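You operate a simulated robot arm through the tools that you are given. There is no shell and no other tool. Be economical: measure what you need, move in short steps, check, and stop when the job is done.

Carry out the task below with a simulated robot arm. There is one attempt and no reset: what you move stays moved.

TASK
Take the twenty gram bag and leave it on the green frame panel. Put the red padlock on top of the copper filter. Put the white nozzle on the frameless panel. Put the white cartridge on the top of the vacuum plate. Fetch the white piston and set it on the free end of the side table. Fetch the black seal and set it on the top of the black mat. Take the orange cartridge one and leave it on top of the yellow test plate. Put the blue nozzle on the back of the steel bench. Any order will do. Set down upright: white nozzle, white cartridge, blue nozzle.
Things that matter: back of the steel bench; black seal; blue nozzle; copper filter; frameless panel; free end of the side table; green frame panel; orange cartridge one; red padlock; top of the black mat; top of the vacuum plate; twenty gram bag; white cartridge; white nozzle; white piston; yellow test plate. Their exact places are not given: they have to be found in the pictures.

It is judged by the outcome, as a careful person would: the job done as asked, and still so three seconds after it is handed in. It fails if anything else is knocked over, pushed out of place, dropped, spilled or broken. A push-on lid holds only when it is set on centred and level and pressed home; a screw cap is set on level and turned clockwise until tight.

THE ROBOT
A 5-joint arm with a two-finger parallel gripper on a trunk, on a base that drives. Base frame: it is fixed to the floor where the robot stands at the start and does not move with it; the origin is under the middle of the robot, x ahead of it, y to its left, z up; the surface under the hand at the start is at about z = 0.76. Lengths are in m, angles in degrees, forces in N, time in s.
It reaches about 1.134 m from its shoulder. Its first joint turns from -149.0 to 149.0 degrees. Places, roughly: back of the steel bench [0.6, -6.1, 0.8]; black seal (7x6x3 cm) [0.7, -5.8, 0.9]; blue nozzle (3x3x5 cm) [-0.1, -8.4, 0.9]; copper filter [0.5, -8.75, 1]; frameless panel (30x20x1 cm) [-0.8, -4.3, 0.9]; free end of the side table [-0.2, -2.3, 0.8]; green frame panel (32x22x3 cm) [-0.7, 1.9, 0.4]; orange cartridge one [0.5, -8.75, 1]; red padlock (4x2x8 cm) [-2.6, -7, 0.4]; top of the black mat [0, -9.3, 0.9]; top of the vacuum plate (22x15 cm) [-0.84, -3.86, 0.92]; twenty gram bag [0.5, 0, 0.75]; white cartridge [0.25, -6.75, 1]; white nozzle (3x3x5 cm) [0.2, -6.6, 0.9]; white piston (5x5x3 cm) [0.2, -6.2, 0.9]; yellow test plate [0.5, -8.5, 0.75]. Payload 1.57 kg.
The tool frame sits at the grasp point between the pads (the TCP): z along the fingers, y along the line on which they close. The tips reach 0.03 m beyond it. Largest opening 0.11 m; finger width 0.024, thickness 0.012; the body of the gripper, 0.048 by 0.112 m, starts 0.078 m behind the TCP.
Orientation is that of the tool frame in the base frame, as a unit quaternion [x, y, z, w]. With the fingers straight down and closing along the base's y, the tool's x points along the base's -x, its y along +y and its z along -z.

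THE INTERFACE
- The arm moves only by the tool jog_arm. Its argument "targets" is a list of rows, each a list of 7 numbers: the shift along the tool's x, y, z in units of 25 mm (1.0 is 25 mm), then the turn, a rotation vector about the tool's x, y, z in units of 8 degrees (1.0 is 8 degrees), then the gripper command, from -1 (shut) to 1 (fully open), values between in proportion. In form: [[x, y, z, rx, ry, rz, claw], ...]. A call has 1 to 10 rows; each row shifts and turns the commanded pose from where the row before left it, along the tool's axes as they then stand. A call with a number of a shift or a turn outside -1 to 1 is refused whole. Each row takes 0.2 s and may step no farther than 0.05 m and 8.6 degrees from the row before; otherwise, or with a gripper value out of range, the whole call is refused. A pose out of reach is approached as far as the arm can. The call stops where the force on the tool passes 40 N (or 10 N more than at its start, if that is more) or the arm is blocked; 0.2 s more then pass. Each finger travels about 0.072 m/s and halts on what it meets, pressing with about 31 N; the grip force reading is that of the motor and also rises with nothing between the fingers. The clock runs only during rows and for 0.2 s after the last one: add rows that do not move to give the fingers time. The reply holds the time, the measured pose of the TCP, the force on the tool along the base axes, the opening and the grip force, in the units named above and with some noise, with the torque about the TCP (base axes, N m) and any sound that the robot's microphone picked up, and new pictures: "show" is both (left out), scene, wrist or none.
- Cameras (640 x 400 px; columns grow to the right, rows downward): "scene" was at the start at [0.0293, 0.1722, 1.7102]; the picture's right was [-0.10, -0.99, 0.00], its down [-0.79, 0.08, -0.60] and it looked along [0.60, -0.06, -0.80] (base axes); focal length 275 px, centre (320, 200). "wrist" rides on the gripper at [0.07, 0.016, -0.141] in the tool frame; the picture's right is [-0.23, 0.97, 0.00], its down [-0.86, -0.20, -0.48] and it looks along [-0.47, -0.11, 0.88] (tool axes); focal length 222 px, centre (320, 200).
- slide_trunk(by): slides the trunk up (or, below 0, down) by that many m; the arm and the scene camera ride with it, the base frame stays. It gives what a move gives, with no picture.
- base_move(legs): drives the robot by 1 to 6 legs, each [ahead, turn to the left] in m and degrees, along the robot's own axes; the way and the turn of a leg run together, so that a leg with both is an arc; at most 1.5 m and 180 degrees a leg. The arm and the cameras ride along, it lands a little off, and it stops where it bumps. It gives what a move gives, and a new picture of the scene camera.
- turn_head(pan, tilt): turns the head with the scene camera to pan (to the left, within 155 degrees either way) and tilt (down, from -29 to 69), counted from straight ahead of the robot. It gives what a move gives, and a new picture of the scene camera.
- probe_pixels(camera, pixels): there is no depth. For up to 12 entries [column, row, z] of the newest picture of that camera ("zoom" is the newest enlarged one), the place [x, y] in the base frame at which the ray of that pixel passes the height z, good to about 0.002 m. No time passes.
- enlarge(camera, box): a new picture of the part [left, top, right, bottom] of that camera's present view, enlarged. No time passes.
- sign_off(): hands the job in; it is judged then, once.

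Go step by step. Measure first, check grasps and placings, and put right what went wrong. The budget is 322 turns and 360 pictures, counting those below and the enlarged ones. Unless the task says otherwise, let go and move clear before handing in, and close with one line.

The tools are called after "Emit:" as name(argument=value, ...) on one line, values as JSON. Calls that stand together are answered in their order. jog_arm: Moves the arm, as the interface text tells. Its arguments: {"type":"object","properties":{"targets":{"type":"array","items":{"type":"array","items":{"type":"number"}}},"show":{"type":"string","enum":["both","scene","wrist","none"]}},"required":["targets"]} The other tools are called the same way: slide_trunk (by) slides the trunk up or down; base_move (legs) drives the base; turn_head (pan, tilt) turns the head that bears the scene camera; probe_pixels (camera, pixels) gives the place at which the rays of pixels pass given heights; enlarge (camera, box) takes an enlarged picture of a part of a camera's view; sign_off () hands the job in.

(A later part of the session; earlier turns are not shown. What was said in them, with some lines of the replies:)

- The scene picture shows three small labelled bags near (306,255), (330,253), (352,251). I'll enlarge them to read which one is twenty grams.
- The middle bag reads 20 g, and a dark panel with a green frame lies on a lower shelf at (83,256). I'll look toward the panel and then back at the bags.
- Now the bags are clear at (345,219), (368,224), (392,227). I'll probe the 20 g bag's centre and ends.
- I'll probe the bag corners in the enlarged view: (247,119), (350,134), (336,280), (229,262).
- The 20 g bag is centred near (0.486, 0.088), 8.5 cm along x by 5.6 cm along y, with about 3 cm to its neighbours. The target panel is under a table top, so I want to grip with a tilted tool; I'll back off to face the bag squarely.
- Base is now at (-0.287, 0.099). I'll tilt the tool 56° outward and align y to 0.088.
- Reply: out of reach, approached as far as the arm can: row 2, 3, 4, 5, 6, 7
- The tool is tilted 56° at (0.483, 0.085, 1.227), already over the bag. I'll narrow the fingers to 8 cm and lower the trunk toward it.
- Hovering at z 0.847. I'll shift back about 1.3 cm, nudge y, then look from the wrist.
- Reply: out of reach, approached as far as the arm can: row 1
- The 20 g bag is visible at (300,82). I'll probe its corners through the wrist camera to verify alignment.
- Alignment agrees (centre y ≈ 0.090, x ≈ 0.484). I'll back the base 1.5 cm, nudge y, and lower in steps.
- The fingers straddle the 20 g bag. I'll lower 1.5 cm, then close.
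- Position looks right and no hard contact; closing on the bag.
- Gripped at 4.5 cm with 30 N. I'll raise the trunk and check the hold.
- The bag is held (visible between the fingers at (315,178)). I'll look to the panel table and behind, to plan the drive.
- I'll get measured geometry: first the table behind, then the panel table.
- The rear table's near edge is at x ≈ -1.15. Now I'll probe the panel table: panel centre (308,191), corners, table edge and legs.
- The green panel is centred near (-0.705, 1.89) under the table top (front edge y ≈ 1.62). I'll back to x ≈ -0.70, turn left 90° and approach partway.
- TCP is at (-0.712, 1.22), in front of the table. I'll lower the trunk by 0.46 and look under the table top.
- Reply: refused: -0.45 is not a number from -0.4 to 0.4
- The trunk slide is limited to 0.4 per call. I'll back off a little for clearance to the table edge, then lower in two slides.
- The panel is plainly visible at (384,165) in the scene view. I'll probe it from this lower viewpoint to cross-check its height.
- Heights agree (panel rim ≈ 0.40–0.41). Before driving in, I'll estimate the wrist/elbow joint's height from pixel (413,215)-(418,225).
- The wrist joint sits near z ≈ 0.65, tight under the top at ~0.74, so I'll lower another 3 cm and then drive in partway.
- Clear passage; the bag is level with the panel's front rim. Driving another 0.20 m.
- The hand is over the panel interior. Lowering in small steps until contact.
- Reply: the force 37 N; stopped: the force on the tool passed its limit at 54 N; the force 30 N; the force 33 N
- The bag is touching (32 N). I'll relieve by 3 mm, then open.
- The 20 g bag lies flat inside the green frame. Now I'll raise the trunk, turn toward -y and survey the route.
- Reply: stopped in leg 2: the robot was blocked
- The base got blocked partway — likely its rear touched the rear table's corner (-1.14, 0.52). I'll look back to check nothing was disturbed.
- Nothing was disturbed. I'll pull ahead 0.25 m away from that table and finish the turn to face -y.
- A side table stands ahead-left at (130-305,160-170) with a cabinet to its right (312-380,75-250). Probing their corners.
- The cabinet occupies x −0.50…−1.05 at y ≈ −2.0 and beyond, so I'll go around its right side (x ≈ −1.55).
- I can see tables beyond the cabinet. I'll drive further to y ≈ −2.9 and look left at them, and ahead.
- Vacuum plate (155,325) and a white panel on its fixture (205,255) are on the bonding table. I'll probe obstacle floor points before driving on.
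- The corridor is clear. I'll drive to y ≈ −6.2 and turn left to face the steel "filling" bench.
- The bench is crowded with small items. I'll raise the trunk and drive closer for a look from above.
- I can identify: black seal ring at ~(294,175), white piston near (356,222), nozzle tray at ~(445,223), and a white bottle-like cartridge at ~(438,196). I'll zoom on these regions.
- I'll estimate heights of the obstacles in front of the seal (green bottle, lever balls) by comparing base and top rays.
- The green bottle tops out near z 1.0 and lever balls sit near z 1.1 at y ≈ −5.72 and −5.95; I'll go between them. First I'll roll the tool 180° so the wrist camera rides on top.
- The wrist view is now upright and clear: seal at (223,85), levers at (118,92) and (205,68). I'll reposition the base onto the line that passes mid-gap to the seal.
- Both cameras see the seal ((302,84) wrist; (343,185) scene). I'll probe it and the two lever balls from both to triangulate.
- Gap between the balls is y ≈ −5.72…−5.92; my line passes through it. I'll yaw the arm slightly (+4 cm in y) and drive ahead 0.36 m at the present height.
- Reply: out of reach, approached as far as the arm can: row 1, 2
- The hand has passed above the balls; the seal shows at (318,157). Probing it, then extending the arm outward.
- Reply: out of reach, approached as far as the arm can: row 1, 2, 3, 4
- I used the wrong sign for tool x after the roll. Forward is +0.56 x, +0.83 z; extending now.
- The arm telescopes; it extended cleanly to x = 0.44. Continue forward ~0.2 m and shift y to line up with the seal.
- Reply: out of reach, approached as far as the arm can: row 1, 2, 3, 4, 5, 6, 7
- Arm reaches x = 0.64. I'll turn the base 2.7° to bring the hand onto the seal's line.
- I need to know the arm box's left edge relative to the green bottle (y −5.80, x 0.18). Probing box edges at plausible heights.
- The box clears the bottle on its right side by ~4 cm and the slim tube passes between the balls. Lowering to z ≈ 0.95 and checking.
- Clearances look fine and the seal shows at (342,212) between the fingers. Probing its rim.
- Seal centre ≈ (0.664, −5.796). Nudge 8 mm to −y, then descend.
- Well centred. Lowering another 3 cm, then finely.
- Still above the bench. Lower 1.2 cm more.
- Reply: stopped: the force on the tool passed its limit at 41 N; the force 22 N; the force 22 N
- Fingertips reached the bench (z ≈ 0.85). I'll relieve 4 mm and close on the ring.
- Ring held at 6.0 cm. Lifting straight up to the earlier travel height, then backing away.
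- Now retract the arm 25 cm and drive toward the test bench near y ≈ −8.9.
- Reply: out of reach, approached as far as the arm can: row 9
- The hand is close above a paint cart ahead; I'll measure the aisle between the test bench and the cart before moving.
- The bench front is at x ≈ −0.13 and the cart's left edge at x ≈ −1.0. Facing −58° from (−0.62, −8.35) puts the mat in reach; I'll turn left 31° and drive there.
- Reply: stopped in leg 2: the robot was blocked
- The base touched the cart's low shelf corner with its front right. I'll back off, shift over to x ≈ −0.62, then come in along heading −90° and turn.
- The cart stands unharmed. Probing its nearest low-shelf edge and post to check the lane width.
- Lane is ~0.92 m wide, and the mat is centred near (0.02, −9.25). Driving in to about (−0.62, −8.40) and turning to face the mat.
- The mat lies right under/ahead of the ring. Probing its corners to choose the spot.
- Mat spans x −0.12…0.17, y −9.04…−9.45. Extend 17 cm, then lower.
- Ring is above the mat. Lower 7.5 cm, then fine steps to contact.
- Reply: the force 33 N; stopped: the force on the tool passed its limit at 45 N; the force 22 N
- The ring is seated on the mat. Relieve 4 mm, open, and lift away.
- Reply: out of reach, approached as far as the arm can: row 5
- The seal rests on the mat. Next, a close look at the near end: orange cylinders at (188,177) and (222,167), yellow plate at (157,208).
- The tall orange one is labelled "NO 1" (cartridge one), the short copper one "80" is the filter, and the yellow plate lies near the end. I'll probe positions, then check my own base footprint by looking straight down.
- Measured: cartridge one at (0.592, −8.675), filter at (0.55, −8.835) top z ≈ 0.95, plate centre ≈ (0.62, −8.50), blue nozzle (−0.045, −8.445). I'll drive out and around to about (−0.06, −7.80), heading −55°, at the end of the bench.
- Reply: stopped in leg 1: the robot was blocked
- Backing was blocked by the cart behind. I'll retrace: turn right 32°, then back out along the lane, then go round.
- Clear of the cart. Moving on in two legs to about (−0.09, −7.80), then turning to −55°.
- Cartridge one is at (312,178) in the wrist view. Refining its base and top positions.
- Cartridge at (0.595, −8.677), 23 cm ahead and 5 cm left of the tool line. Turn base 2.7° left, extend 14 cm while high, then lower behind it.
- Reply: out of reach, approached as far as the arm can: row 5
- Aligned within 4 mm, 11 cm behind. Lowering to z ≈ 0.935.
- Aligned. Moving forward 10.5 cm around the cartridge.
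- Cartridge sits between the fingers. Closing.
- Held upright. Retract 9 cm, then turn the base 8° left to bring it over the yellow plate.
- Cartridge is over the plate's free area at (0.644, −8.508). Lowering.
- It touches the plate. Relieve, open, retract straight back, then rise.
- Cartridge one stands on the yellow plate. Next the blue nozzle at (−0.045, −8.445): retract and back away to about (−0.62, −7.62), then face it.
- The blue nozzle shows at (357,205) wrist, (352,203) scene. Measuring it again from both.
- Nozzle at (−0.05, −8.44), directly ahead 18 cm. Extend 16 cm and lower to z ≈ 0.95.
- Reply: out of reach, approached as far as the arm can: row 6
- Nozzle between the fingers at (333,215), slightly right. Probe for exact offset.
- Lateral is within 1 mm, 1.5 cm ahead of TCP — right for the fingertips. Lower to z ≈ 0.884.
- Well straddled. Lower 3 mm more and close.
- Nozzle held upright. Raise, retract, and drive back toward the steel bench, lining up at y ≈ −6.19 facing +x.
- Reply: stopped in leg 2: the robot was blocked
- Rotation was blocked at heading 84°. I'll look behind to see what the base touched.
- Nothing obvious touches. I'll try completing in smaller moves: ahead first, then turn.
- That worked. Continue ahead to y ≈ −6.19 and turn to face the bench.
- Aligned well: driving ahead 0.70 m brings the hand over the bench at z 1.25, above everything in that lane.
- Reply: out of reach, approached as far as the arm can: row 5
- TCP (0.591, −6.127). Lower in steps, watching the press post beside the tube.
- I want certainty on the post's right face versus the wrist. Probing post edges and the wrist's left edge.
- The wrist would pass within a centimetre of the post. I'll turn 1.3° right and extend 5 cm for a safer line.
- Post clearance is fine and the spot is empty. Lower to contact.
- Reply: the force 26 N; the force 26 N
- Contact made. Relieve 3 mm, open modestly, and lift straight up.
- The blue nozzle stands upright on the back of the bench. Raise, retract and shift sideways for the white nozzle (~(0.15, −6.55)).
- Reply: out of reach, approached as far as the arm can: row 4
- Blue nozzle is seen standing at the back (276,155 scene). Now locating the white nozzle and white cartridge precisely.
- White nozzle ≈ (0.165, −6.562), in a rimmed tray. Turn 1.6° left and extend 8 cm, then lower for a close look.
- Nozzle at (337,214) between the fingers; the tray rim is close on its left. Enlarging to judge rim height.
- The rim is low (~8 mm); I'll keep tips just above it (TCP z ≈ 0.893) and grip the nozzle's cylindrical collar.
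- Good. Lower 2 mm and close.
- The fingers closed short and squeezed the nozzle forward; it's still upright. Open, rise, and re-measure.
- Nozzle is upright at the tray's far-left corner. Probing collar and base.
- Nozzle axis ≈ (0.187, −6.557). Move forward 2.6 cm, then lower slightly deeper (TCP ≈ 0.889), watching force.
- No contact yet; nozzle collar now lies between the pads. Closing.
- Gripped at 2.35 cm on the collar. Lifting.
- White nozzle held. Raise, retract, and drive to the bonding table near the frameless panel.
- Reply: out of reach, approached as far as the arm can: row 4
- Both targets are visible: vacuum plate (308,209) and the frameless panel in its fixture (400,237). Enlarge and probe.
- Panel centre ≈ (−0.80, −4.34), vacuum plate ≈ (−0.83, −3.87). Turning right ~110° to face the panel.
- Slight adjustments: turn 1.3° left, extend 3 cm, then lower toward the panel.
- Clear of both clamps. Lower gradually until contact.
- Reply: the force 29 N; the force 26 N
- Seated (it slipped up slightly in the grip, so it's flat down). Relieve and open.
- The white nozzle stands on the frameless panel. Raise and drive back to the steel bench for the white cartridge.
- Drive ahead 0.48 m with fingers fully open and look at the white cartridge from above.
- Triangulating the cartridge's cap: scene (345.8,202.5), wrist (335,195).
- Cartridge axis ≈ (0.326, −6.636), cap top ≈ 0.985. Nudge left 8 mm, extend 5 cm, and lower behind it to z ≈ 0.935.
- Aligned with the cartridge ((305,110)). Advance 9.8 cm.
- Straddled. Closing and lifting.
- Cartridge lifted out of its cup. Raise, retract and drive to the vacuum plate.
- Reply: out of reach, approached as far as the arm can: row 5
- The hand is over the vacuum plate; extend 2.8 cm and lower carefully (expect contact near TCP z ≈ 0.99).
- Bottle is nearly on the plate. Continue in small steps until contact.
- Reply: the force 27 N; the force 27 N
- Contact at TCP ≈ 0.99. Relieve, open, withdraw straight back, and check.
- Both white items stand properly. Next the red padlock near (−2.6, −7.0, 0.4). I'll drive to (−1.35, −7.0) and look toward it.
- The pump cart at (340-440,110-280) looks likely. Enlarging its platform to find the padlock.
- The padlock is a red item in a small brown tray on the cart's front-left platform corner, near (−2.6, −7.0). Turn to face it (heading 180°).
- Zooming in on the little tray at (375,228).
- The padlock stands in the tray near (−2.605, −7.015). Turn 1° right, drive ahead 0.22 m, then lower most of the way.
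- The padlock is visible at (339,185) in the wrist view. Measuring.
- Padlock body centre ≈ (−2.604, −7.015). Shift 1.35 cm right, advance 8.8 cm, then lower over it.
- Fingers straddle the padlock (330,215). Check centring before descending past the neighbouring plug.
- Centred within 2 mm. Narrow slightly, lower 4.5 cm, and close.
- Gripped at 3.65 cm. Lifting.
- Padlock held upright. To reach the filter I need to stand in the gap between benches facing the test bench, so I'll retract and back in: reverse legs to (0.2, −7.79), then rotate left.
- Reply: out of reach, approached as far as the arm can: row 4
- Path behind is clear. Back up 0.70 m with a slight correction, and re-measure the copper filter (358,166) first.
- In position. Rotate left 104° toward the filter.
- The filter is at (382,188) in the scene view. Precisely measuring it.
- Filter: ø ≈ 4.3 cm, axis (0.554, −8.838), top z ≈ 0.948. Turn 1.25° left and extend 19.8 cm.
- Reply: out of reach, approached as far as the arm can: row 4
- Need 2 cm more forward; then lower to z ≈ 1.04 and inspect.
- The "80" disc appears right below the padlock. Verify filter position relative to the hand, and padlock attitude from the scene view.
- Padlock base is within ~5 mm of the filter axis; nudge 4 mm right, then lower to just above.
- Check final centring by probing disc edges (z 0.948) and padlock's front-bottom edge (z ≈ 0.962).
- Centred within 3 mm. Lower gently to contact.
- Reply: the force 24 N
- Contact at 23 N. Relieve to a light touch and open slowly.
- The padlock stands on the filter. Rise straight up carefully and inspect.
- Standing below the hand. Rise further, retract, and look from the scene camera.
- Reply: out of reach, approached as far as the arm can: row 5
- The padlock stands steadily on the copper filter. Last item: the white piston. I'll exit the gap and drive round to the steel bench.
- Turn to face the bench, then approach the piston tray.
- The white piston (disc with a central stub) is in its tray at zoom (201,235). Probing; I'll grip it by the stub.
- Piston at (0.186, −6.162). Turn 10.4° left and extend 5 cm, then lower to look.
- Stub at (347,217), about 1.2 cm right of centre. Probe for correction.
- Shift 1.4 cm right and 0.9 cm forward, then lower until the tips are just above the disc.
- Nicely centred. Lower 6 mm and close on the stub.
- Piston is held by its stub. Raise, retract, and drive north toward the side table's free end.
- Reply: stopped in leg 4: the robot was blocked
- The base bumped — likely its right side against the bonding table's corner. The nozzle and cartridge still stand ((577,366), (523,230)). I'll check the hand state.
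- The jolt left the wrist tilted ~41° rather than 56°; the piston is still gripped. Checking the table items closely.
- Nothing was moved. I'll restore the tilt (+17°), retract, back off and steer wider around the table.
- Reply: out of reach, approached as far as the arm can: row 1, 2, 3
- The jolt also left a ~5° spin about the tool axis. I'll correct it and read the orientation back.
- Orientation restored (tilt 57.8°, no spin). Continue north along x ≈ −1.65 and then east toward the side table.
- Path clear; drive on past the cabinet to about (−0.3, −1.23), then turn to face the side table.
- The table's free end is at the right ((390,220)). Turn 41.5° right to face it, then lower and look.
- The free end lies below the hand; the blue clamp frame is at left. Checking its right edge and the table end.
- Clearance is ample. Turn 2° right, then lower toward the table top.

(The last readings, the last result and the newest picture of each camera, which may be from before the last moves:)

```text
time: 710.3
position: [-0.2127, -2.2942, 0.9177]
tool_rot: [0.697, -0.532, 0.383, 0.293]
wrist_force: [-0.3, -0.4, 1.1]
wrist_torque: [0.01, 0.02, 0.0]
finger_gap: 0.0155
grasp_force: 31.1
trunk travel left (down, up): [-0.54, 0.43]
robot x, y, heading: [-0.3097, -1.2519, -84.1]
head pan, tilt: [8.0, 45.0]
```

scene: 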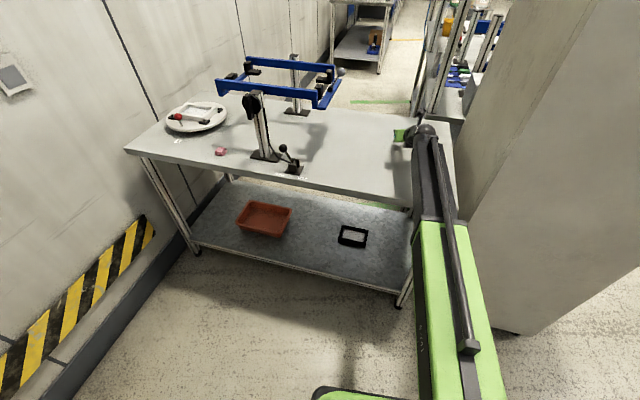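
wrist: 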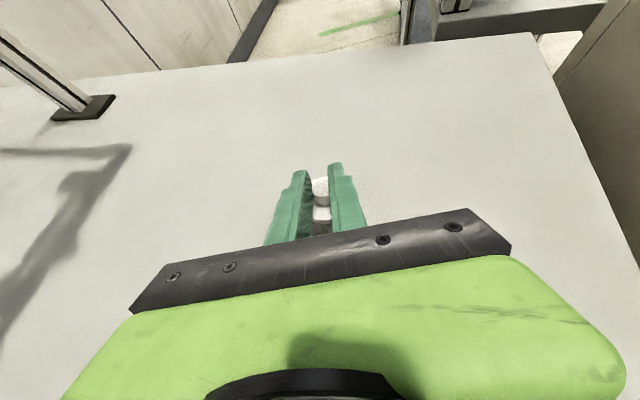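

Empty table below. Lower in steps to contact.

Emit:
slide_trunk(by=-0.05)

Emit:
slide_trunk(by=-0.012)

Emit:
slide_trunk(by=-0.006)

Emit:
slide_trunk(by=-0.006)

Emit:
jog_arm(targets=[[0, 0, 0, 0, 0, 0, -1]], show="wrist")

```text
time: 711.0
position: [-0.2136, -2.2922, 0.8868]
tool_rot: [0.69, -0.531, 0.39, 0.3]
wrist_force: [-1.3, 12.3, 29.6]
wrist_torque: [0.11, -0.07, 0.03]
finger_gap: 0.0156
grasp_force: 31.1
trunk travel left (down, up): [-0.501, 0.469]
robot x, y, heading: [-0.3147, -1.2527, -83.9]
head pan, tilt: [8.0, 45.0]
stopped: the force on the tool passed its limit at 60 N (the readings are from after the stop); the commanded pose is now the measured one
```

```text
time: 711.3
position: [-0.2129, -2.2935, 0.8864]
tool_rot: [0.688, -0.53, 0.393, 0.302]
wrist_force: [-1.4, 11.8, 31.7]
wrist_torque: [0.1, 0.0, 0.02]
finger_gap: 0.0153
grasp_force: 31.0
trunk travel left (down, up): [-0.499, 0.471]
robot x, y, heading: [-0.3103, -1.2486, -84.3]
head pan, tilt: [8.0, 45.0]
stopped: the force on the tool passed its limit at 50 N (the readings are from after the stop); the commanded pose is now the measured one
```

```text
time: 711.6
position: [-0.2125, -2.2932, 0.8862]
tool_rot: [0.686, -0.529, 0.396, 0.304]
wrist_force: [-1.2, 9.8, 31.8]
wrist_torque: [0.16, -0.02, -0.01]
finger_gap: 0.0155
grasp_force: 31.0
trunk travel left (down, up): [-0.497, 0.473]
robot x, y, heading: [-0.3126, -1.2544, -84.0]
head pan, tilt: [8.0, 45.0]
stopped: the force on the tool passed its limit at 49 N (the readings are from after the stop); the commanded pose is now the measured one
```

```text
time: 712.0
position: [-0.2132, -2.2949, 0.8867]
tool_rot: [0.683, -0.529, 0.398, 0.308]
wrist_force: [-1.5, 11.0, 32.7]
wrist_torque: [0.21, 0.03, 0.0]
finger_gap: 0.0157
grasp_force: 31.4
trunk travel left (down, up): [-0.495, 0.475]
robot x, y, heading: [-0.3139, -1.2498, -84.2]
head pan, tilt: [8.0, 45.0]
stopped: the force on the tool passed its limit at 50 N (the readings are from after the stop); the commanded pose is now the measured one
```

```text
time: 712.4
position: [-0.2143, -2.295, 0.8858]
tool_rot: [0.683, -0.529, 0.398, 0.308]
wrist_force: [1.2, 3.4, 37.7]
wrist_torque: [-0.06, -0.05, -0.01]
finger_gap: 0.0155
grasp_force: 31.3
trunk travel left (down, up): [-0.495, 0.475]
robot x, y, heading: [-0.3096, -1.2467, -84.2]
head pan, tilt: [8.0, 45.0]
```

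wrist: 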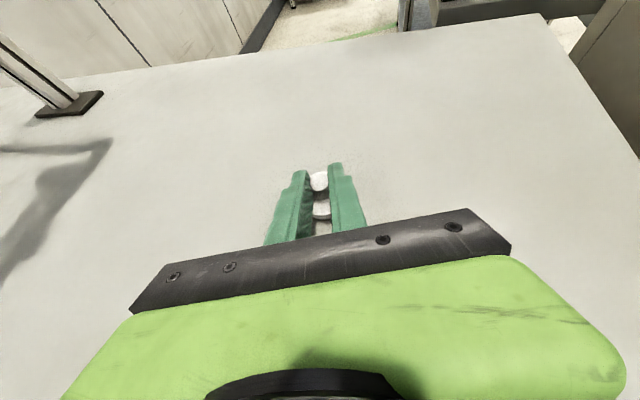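

Table is at ~0.843; contact made firmly. Relieve until force is light, then open.

Emit:
slide_trunk(by=0.003)

Emit:
slide_trunk(by=0.002)

Emit:
enlarge(camera="wrist", box=[250, 130, 410, 240])

```text
time: 712.9
position: [-0.2116, -2.2951, 0.8862]
tool_rot: [0.685, -0.53, 0.396, 0.306]
wrist_force: [1.0, 3.2, 21.4]
wrist_torque: [-0.06, -0.03, 0.05]
finger_gap: 0.0153
grasp_force: 31.5
trunk travel left (down, up): [-0.498, 0.472]
robot x, y, heading: [-0.3112, -1.2472, -84.0]
head pan, tilt: [8.0, 45.0]
```

```text
time: 713.4
position: [-0.213, -2.2965, 0.886]
tool_rot: [0.686, -0.531, 0.394, 0.304]
wrist_force: [0.2, 4.3, 8.4]
wrist_torque: [0.1, -0.01, 0.0]
finger_gap: 0.0157
grasp_force: 30.6
trunk travel left (down, up): [-0.5, 0.47]
robot x, y, heading: [-0.3112, -1.2474, -83.7]
head pan, tilt: [8.0, 45.0]
```

```text
3.64 times, centred on (330, 185) of wrist
```

zoom: 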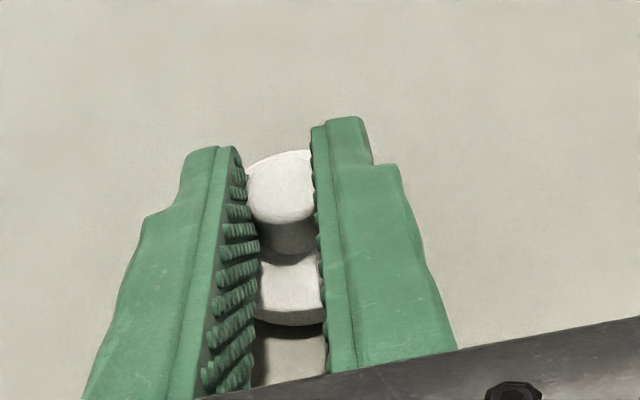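

Emit:
jog_arm(targets=[[0, 0, 0, 0, 0, 0, -0.65], [0, 0, 0, 0, 0, 0, -0.5], [0, 0, 0, 0, 0, 0, -0.2], [0, 0, 0, 0, 0, 0, 0], [0, 0, 0, 0, 0, 0, 0]], show="wrist")

Emit:
slide_trunk(by=0.12)

Emit:
jog_arm(targets=[[0, 0, 0, 0, 0, 0, 0]], show="wrist")

```text
time: 714.6
position: [-0.2126, -2.2982, 0.8852]
tool_rot: [0.685, -0.53, 0.395, 0.305]
wrist_force: [-0.5, 0.0, -1.2]
wrist_torque: [0.0, 0.03, 0.01]
finger_gap: 0.055
grasp_force: 0.0
trunk travel left (down, up): [-0.5, 0.47]
robot x, y, heading: [-0.3107, -1.2488, -83.9]
head pan, tilt: [8.0, 45.0]
```

wrist: 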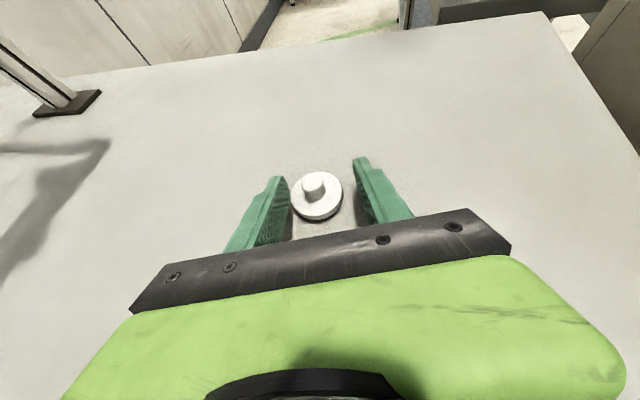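

```text
time: 716.1
position: [-0.213, -2.2989, 1.0054]
tool_rot: [0.686, -0.53, 0.395, 0.304]
wrist_force: [0.4, 0.4, -0.3]
wrist_torque: [-0.01, -0.02, 0.0]
finger_gap: 0.0548
grasp_force: 0.2
trunk travel left (down, up): [-0.62, 0.35]
robot x, y, heading: [-0.3131, -1.2507, -83.9]
head pan, tilt: [8.0, 45.0]
```

```text
time: 716.5
position: [-0.2122, -2.2983, 1.0058]
tool_rot: [0.686, -0.53, 0.394, 0.304]
wrist_force: [0.5, -0.6, 0.5]
wrist_torque: [0.0, 0.02, -0.02]
finger_gap: 0.055
grasp_force: 0.0
trunk travel left (down, up): [-0.62, 0.35]
robot x, y, heading: [-0.3133, -1.2534, -84.1]
head pan, tilt: [8.0, 45.0]
```

wrist: 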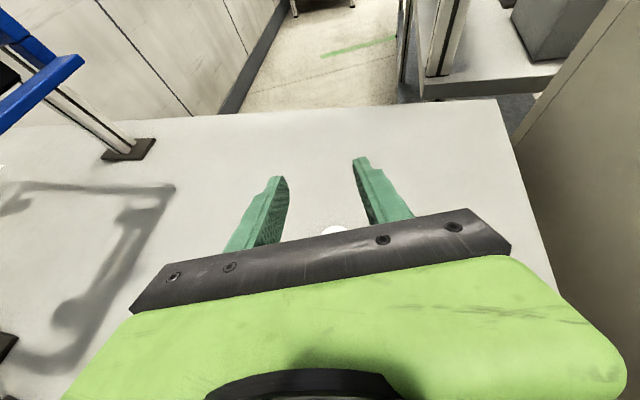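

The white piston sits flat on the free end. Raise, back away, and take a final look.

Emit:
slide_trunk(by=0.24)

Emit:
base_move(legs=[[-0.35, 0]])

Emit:
enlarge(camera="scene", box=[300, 80, 480, 220])

```text
time: 719.0
position: [-0.2118, -2.2987, 1.2456]
tool_rot: [0.685, -0.531, 0.395, 0.306]
wrist_force: [-0.2, 0.5, 0.2]
wrist_torque: [0.0, 0.0, 0.06]
finger_gap: 0.0553
grasp_force: 0.0
trunk travel left (down, up): [-0.86, 0.11]
robot x, y, heading: [-0.3129, -1.2524, -84.0]
head pan, tilt: [8.0, 45.0]
```

```text
time: 721.3
position: [-0.245, -1.9505, 1.2454]
tool_rot: [0.686, -0.529, 0.396, 0.304]
wrist_force: [0.0, 1.0, 0.1]
wrist_torque: [0.02, 0.01, -0.04]
finger_gap: 0.0553
grasp_force: 0.0
trunk travel left (down, up): [-0.86, 0.11]
robot x, y, heading: [-0.3452, -0.9068, -84.0]
head pan, tilt: [8.0, 45.0]
```

scene: 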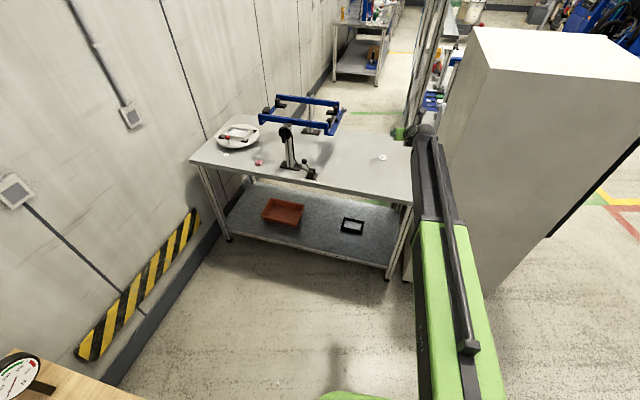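

```text
2.86 times, centred on (390, 150) of scene
```

zoom: 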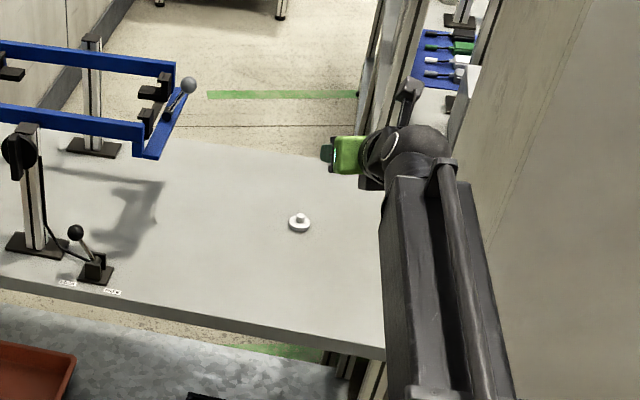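

The piston is on the free end at zoom (300,222). Each of the other seven was seen in place after it was set down, and the hand is empty and clear. Handing in.

Emit:
sign_off()

```text
The job is handed in.
```

All eight items are placed as asked, with the white nozzle, white cartridge and blue nozzle standing upright. The base bumped furniture several times while driving, including the bonding table, but I saw nothing shifted or knocked over.
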